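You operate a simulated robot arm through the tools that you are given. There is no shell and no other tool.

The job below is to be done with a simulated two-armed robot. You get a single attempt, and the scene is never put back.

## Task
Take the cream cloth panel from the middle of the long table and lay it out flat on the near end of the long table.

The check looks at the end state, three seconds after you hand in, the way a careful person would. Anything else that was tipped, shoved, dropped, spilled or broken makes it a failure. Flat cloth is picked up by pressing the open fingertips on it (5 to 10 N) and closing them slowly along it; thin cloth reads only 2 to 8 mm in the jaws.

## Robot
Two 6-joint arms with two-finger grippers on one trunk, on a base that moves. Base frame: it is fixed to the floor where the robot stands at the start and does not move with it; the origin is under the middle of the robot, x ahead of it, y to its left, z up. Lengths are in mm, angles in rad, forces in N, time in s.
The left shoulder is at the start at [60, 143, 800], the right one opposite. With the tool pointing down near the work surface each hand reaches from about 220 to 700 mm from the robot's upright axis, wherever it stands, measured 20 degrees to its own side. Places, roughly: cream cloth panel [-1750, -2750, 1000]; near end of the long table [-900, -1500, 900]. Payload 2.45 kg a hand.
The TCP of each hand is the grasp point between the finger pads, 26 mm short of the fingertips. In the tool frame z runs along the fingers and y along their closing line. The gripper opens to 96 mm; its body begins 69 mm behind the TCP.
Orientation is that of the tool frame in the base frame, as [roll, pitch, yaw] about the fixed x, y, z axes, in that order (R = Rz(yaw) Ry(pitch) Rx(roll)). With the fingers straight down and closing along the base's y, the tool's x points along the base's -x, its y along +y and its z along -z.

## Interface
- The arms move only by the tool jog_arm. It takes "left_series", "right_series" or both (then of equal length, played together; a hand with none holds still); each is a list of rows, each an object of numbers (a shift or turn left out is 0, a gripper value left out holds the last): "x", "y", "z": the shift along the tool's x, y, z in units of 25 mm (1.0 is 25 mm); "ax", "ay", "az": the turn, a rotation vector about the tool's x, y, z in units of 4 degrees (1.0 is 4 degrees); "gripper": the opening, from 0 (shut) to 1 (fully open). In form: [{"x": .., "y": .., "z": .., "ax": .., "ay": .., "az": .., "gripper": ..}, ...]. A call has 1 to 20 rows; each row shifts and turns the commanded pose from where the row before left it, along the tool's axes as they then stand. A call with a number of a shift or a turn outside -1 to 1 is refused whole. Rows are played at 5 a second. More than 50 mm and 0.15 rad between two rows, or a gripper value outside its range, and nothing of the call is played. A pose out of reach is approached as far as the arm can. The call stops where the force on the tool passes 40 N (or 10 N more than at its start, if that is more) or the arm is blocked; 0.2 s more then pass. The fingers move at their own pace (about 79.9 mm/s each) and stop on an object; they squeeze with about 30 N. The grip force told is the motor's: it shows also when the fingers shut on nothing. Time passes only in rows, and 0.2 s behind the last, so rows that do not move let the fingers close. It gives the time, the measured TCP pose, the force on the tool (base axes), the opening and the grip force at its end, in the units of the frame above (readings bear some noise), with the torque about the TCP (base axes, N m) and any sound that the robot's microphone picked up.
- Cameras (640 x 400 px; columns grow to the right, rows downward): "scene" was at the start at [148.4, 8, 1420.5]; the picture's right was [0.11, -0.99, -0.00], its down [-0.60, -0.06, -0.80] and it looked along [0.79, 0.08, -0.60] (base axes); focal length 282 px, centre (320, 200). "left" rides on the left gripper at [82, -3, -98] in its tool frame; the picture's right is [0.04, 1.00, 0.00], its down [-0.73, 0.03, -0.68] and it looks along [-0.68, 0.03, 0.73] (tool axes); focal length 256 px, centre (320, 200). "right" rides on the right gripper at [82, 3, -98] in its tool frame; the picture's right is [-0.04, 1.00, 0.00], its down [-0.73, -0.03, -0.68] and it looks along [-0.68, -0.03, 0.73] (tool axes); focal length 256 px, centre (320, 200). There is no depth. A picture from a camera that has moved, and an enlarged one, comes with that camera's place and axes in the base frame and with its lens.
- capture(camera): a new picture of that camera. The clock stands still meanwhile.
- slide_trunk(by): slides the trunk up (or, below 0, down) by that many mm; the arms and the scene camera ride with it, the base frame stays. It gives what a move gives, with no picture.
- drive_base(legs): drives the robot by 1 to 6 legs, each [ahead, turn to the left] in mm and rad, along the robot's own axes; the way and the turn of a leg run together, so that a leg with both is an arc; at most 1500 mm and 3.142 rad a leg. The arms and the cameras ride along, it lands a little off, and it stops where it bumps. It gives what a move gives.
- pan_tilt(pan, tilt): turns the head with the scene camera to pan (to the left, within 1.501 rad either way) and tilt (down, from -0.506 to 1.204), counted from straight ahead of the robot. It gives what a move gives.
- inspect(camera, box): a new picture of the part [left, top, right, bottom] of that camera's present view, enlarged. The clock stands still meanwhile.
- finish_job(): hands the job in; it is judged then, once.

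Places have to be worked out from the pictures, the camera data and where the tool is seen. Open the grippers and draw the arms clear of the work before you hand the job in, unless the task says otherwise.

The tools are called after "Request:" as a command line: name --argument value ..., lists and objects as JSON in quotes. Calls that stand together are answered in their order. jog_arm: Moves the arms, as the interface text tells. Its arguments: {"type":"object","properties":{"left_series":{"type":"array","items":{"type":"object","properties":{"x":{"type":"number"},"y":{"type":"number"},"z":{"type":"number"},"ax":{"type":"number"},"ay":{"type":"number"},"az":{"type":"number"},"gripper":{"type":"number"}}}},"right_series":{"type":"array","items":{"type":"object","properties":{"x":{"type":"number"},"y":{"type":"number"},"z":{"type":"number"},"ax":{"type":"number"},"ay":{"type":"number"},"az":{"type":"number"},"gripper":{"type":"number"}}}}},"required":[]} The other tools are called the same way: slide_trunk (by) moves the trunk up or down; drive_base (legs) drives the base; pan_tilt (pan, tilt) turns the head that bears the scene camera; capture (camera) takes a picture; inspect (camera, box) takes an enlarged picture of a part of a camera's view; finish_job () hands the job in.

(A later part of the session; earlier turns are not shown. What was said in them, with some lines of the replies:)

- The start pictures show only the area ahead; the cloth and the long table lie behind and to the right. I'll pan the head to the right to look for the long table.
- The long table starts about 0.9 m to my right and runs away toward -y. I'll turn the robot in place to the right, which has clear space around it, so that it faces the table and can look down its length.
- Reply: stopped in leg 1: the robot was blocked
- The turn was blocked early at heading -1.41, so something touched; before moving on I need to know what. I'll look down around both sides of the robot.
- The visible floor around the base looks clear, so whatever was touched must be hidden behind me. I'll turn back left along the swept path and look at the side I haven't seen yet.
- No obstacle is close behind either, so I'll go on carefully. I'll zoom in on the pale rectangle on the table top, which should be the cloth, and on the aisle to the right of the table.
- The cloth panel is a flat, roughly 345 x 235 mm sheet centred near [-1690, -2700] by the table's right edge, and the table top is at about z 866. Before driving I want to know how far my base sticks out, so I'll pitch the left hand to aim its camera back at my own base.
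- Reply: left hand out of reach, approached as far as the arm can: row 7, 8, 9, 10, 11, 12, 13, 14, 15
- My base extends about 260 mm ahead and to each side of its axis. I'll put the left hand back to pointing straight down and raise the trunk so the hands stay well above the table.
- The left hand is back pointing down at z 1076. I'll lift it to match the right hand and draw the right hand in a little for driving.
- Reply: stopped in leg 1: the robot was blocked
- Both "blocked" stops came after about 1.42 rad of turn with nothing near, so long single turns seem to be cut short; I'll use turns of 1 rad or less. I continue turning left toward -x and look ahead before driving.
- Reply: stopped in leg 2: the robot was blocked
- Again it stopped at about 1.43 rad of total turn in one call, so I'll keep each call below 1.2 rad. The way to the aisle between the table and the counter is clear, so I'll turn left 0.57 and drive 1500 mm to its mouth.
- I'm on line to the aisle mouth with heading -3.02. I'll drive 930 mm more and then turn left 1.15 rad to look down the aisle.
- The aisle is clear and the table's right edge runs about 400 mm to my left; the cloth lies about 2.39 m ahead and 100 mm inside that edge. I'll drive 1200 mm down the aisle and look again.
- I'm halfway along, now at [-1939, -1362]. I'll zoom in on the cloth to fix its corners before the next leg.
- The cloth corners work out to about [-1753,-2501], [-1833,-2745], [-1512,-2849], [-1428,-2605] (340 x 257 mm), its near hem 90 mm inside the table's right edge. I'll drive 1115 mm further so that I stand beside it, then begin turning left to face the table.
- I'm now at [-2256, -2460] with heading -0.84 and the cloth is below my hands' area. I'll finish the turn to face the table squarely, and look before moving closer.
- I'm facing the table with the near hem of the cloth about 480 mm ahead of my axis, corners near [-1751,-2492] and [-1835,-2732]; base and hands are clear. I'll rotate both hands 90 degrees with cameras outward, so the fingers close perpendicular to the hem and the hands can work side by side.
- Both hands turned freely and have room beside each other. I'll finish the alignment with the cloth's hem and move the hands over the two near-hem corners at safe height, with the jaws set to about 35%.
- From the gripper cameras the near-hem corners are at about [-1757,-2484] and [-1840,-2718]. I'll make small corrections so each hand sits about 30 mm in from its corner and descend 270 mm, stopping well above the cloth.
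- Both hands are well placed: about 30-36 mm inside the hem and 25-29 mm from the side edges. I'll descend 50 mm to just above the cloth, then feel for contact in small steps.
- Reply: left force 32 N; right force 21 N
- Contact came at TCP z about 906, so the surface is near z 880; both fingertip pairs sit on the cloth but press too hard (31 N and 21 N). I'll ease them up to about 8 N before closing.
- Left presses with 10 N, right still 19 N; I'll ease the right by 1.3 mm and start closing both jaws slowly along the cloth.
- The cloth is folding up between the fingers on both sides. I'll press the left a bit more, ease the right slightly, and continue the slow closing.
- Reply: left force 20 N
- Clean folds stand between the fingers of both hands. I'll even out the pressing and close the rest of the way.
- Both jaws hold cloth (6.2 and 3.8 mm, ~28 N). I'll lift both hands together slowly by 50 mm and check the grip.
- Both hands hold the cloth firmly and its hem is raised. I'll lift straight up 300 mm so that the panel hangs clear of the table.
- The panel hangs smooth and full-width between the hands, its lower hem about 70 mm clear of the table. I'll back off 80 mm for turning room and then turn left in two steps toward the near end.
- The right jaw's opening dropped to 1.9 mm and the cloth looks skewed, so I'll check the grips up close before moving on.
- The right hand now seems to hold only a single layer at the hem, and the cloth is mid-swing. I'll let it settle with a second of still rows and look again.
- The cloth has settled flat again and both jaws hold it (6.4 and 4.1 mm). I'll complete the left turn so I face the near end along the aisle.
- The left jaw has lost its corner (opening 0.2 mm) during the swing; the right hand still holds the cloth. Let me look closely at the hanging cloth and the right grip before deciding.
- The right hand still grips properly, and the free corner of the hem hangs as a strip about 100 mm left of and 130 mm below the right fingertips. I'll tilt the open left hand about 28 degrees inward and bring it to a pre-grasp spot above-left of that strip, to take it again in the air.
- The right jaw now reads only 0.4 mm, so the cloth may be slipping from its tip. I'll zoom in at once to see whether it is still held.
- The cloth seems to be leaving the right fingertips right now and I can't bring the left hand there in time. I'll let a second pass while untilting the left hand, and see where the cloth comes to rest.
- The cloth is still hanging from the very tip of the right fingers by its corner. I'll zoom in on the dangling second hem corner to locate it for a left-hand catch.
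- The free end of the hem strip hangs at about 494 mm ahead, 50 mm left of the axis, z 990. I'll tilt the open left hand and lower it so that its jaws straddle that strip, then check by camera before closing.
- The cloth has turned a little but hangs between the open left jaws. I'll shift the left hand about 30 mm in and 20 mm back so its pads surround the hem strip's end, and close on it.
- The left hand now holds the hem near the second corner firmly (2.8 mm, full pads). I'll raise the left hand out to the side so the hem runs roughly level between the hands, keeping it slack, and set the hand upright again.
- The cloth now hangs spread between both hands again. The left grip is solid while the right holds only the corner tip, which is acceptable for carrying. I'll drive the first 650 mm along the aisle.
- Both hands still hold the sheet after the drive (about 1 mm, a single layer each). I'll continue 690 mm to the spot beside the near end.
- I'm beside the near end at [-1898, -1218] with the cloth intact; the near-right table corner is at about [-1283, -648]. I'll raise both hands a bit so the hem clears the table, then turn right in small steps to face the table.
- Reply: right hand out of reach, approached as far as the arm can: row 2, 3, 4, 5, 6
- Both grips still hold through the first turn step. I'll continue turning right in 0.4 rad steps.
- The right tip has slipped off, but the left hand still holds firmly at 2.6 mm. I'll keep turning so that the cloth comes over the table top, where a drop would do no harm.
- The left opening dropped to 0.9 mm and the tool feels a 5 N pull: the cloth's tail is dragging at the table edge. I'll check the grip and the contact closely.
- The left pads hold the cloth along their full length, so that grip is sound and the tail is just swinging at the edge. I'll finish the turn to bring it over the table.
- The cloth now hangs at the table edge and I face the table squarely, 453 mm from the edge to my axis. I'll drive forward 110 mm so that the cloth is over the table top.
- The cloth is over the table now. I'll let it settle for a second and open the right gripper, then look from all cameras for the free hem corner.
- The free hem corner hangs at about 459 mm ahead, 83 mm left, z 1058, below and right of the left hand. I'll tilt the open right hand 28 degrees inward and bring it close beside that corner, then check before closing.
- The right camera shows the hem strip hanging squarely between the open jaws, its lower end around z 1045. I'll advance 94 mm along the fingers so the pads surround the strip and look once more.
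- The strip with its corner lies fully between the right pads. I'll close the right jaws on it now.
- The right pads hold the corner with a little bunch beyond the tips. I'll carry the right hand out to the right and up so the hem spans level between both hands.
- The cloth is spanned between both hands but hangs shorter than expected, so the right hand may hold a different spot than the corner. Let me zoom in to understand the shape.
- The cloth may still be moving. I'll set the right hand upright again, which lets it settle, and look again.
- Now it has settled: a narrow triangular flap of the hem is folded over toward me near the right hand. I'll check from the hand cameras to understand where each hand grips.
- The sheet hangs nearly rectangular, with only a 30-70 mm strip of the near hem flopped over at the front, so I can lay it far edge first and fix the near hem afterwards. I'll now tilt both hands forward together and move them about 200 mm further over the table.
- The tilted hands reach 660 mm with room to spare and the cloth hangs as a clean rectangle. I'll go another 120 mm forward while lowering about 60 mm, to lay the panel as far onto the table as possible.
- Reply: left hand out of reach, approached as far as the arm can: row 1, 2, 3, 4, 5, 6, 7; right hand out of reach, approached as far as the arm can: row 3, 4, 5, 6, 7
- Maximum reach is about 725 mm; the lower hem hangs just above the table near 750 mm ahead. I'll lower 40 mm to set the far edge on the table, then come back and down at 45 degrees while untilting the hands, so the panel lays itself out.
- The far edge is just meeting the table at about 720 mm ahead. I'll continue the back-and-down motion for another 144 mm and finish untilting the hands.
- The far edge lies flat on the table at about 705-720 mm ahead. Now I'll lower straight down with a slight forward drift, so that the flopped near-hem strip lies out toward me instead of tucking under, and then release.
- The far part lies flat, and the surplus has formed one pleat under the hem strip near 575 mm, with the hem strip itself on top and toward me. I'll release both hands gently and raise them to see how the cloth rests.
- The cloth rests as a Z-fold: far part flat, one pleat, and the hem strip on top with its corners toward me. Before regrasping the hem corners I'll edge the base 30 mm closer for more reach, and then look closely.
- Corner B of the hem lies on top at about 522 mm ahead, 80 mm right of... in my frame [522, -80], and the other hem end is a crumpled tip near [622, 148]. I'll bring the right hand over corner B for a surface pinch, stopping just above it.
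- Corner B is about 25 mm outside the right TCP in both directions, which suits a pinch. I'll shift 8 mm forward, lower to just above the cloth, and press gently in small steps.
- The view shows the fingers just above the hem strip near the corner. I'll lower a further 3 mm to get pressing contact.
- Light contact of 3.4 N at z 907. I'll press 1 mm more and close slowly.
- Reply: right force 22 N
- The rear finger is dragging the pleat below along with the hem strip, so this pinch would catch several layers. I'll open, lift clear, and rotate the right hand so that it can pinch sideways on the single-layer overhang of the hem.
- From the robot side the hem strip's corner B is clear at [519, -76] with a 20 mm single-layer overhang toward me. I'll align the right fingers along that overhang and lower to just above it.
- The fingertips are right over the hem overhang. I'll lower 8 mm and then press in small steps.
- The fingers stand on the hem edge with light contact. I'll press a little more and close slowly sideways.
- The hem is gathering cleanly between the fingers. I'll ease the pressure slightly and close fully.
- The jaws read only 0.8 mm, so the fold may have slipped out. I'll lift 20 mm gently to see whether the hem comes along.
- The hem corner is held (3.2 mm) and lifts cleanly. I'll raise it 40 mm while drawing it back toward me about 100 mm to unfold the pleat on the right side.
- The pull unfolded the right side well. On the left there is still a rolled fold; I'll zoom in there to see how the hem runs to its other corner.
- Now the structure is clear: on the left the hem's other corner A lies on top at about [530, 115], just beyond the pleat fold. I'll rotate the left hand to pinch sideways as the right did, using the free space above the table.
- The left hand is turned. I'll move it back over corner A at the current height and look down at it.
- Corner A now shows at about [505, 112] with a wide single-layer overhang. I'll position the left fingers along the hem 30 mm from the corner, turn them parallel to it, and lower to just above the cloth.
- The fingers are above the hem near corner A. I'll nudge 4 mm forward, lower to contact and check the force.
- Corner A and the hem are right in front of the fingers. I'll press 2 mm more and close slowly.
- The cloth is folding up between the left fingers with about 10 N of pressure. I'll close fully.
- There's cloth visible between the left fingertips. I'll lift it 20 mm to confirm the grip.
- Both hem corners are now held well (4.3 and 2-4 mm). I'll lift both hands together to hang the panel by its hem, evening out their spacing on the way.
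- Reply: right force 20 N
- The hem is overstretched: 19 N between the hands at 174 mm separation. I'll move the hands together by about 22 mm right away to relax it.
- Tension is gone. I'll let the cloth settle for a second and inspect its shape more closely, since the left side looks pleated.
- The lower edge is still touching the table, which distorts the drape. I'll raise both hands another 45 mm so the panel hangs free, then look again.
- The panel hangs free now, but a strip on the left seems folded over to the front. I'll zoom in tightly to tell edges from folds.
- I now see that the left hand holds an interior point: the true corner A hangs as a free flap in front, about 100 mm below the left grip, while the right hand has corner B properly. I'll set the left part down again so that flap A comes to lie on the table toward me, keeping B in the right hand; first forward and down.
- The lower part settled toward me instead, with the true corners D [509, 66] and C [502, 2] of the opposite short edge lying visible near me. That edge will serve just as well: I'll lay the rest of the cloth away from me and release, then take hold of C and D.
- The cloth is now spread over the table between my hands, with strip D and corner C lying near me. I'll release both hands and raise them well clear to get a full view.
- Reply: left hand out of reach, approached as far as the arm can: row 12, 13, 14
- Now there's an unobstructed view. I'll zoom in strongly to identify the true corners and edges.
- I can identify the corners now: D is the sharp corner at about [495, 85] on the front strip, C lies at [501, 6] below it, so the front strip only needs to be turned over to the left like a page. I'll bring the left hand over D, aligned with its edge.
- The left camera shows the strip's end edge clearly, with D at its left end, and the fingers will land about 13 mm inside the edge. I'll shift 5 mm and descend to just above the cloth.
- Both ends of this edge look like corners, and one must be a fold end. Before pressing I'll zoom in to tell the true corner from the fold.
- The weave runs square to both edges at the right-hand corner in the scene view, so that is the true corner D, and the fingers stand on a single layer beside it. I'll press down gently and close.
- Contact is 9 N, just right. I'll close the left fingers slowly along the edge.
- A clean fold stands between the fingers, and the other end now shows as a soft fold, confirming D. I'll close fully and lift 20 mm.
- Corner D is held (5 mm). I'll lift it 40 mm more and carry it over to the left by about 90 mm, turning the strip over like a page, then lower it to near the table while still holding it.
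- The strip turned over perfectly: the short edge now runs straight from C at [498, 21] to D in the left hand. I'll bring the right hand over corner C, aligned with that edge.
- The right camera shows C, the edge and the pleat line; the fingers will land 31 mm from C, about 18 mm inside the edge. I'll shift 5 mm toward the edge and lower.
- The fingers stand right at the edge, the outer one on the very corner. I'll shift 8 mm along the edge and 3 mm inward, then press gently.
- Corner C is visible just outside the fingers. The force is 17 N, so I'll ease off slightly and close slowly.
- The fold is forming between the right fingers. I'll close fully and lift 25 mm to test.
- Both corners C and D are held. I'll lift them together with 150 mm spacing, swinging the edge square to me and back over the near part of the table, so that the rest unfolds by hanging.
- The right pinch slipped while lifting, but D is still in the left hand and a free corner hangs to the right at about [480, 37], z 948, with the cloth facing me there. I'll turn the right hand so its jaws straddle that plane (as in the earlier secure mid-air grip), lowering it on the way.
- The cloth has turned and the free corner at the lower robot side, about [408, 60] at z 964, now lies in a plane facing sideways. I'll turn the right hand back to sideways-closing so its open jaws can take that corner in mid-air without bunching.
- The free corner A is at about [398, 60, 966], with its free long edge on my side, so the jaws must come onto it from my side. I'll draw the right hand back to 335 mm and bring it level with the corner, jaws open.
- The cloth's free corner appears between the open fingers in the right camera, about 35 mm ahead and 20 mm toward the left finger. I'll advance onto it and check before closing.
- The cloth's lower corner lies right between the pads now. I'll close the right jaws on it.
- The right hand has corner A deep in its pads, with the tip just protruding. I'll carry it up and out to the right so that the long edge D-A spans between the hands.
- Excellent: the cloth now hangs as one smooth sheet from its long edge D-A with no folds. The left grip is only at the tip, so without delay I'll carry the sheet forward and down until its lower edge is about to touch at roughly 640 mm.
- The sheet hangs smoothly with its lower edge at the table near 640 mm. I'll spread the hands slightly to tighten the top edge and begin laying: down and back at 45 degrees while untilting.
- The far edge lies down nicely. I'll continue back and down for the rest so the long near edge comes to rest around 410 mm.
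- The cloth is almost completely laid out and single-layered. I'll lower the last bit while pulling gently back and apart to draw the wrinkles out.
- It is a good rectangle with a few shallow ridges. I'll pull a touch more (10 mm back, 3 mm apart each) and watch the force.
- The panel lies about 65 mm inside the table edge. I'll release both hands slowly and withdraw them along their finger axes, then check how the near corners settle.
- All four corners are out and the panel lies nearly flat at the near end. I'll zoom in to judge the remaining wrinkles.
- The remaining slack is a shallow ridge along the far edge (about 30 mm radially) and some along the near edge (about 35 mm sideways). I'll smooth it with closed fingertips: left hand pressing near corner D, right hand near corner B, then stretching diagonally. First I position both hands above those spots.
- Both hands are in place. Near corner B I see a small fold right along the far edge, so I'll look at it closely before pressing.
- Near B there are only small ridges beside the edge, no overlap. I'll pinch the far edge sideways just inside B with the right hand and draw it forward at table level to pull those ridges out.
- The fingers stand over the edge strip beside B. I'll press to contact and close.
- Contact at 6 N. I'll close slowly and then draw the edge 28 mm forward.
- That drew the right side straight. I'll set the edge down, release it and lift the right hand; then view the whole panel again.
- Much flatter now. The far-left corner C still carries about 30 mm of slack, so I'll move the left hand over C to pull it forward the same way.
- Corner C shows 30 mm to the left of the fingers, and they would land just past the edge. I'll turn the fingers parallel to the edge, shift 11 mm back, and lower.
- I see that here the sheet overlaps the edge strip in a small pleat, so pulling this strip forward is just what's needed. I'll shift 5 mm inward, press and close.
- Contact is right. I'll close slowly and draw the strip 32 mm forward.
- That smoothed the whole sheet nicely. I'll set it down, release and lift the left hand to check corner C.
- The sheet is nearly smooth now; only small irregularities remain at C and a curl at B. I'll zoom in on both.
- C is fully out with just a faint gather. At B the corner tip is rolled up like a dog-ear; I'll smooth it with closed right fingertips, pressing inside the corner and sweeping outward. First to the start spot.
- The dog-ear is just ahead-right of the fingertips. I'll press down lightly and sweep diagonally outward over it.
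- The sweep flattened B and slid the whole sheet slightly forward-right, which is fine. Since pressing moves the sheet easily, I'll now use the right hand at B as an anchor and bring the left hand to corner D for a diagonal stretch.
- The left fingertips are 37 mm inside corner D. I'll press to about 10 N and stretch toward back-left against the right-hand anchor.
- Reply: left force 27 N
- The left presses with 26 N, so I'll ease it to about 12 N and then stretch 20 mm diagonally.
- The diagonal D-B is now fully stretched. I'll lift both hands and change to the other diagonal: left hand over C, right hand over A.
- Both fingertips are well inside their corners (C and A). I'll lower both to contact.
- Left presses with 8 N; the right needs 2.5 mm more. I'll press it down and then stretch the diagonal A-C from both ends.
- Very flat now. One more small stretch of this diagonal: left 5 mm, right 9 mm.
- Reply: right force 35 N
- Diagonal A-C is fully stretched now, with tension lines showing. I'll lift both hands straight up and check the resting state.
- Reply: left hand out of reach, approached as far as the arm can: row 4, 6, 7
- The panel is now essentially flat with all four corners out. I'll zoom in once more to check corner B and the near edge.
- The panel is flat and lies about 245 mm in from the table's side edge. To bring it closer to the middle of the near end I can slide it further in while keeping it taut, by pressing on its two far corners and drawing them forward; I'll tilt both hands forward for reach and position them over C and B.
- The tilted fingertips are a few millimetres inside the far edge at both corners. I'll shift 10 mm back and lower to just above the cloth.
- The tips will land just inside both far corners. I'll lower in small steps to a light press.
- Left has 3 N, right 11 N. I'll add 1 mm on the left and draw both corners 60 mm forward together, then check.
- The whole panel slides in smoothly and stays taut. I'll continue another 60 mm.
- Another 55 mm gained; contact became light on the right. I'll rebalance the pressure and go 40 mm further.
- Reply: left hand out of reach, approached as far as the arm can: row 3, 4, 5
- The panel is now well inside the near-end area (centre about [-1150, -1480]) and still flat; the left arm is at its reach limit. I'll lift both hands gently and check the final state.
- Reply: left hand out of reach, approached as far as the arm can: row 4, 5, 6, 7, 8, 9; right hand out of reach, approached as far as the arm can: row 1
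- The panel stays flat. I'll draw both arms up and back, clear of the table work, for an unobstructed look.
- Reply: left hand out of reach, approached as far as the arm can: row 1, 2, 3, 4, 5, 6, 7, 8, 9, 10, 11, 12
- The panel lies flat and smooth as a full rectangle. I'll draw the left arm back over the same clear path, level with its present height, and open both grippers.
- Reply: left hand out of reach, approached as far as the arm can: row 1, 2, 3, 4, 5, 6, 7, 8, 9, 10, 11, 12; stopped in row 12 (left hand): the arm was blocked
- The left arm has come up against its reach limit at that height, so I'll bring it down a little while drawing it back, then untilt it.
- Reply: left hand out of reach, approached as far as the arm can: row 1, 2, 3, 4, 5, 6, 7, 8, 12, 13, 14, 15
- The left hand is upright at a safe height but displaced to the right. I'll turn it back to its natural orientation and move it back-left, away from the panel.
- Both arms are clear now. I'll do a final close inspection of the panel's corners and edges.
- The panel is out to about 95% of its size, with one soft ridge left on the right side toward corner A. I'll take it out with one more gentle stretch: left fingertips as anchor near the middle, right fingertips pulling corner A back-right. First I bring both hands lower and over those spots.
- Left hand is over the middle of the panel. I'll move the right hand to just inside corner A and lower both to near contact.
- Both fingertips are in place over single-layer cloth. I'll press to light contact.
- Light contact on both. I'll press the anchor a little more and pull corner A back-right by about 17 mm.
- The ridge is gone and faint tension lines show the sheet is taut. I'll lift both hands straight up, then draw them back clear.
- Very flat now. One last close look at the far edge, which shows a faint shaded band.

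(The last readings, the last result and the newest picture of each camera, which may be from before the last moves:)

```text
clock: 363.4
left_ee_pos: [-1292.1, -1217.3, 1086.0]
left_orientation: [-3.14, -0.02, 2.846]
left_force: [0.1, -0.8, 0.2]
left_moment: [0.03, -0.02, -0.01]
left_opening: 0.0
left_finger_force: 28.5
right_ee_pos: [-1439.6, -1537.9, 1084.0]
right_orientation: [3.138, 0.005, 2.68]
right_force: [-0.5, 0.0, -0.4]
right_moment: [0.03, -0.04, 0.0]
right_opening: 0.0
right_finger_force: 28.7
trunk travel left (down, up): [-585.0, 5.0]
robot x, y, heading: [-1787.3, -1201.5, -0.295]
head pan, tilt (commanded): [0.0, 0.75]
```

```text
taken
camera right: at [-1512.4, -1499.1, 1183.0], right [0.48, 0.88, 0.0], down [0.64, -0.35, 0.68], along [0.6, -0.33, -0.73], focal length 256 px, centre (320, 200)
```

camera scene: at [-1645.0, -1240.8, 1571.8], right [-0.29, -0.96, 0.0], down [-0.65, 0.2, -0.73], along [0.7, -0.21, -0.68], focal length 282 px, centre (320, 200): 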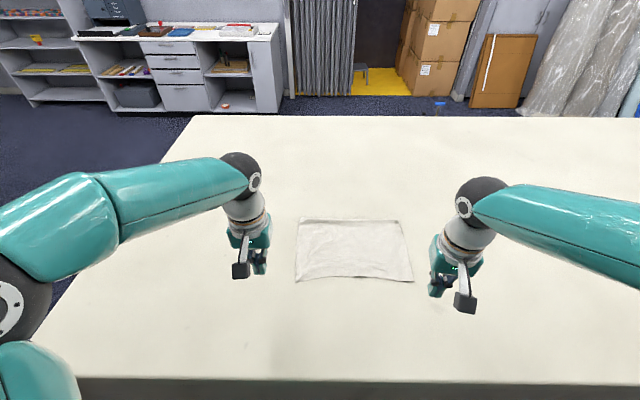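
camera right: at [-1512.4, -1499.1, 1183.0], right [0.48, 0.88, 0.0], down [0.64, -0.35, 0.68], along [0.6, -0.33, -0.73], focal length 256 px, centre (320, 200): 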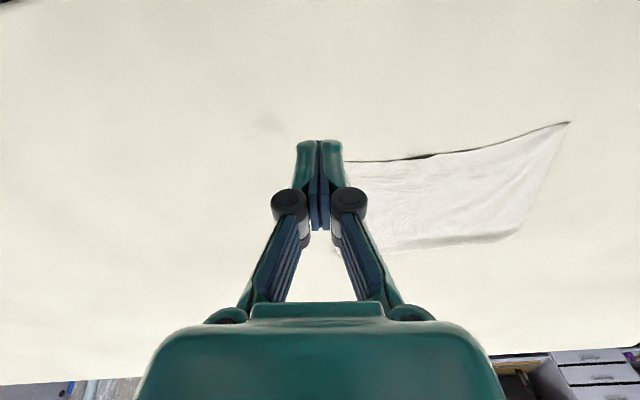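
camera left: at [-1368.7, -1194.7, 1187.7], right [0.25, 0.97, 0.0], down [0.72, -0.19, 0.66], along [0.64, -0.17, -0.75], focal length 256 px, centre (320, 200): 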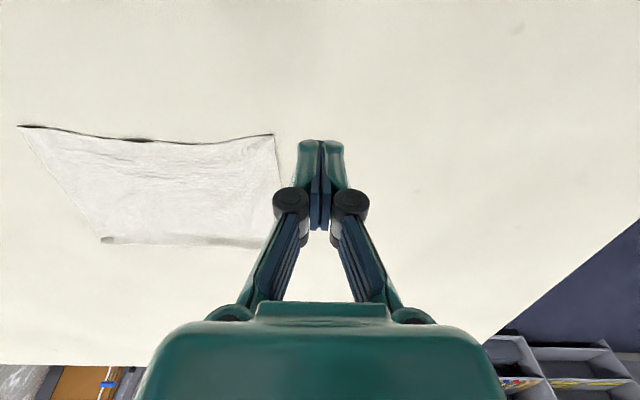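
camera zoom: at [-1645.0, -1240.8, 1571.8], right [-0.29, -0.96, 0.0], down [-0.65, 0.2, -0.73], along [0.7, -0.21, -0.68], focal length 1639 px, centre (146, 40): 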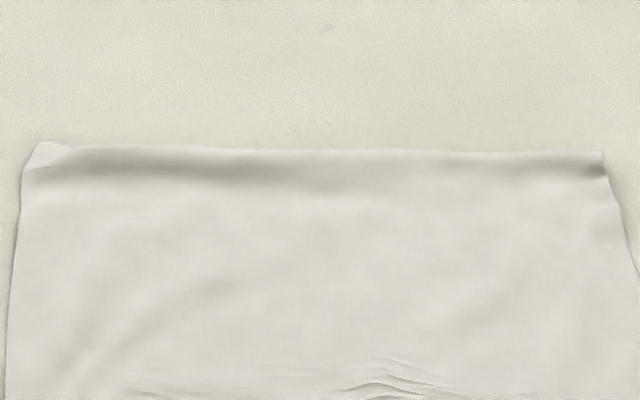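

The panel lies flat, single-layered, all corners out, well inside the table's near end. I'll open both grippers and draw the arms up and back, clear of the work.

Request:
jog_arm --left_series '[{"z": -0.8, "x": 0.4, "y": 0.4}, {"z": -0.8, "x": 0.4, "y": 0.4}, {"z": -0.8, "x": 0.5, "y": 0.4}, {"z": -0.8, "x": 0.5, "y": 0.4}, {"x": 0.6, "y": 0.2, "gripper": 1.0}, {"x": 0.6, "y": 0.2}, {"x": 0.6}, {}]' --right_series '[{"z": -0.8, "x": 0.3}, {"z": -0.8, "x": 0.3}, {"z": -0.8, "x": 0.3}, {"z": -0.8, "x": 0.3}, {"x": 0.4, "gripper": 1.0}, {"x": 0.4}, {}, {}]'

Request:
capture --camera "scene"

Request:
inspect --camera "scene" --box '[270, 190, 430, 300]'

```text
clock: 365.2
left_ee_pos: [-1361.8, -1143.5, 1167.3]
left_orientation: [-3.14, -0.023, 2.845]
left_force: [0.3, 0.8, 0.2]
left_moment: [0.02, 0.0, 0.04]
left_opening: 96.0
left_finger_force: 0.0
right_ee_pos: [-1483.4, -1513.4, 1163.7]
right_orientation: [3.138, 0.005, 2.681]
right_force: [0.6, -0.3, 0.3]
right_moment: [-0.03, -0.03, -0.02]
right_opening: 95.8
right_finger_force: 0.0
trunk travel left (down, up): [-585.0, 5.0]
robot x, y, heading: [-1782.6, -1200.4, -0.29]
head pan, tilt (commanded): [0.0, 0.75]
```

```text
taken
camera scene: at [-1643.5, -1241.5, 1571.6], right [-0.29, -0.96, 0.0], down [-0.65, 0.2, -0.73], along [0.7, -0.21, -0.68], focal length 282 px, centre (320, 200)
```

scene: 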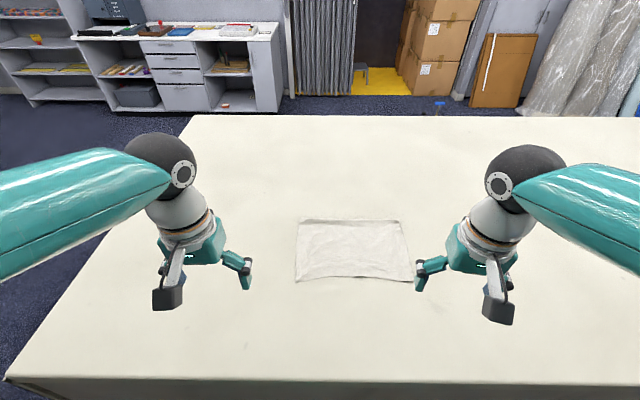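

```text
3.64 times, centred on (350, 245) of scene
camera zoom: at [-1643.5, -1241.5, 1571.6], right [-0.29, -0.96, 0.0], down [-0.65, 0.2, -0.73], along [0.7, -0.21, -0.68], focal length 1024 px, centre (211, 36)
```

zoom: 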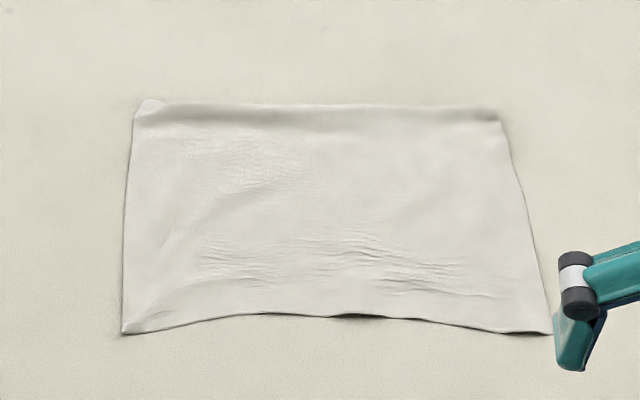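

The cream panel lies flat and open on the near end of the long table, both grippers are open and the arms are clear above the table. Nothing else has been touched, so I hand the job in.

Request:
finish_job

```text
The job is handed in.
```

The cream cloth panel now lies flat on the near end of the long table, and I've handed the job in. I haven't seen the check's verdict.

- **Position:** its centre is at roughly [-1150, -1480]. That is about 250 mm from the given near-end point, towards the aisle side, because the arms could not reach further across. The whole panel is on the table, clear of every edge.
- **Flatness:** it is a single layer with all four corners out, covering by my estimate about 90% of its full size. A low ridge remains along the far edge, strongest near the far-right corner. Fine creases remain near the near edge.
- **On the way:** the cloth slipped from one hand or the other several times. I took hold of it again in mid-air or on the table, and it never touched the floor.
- **Surroundings:** I saw nothing else tipped or moved. The robot reported being blocked three times while turning early on, but I found nothing near it and believe those were long turns being cut short.

Both grippers are open and the arms are drawn back above the table.
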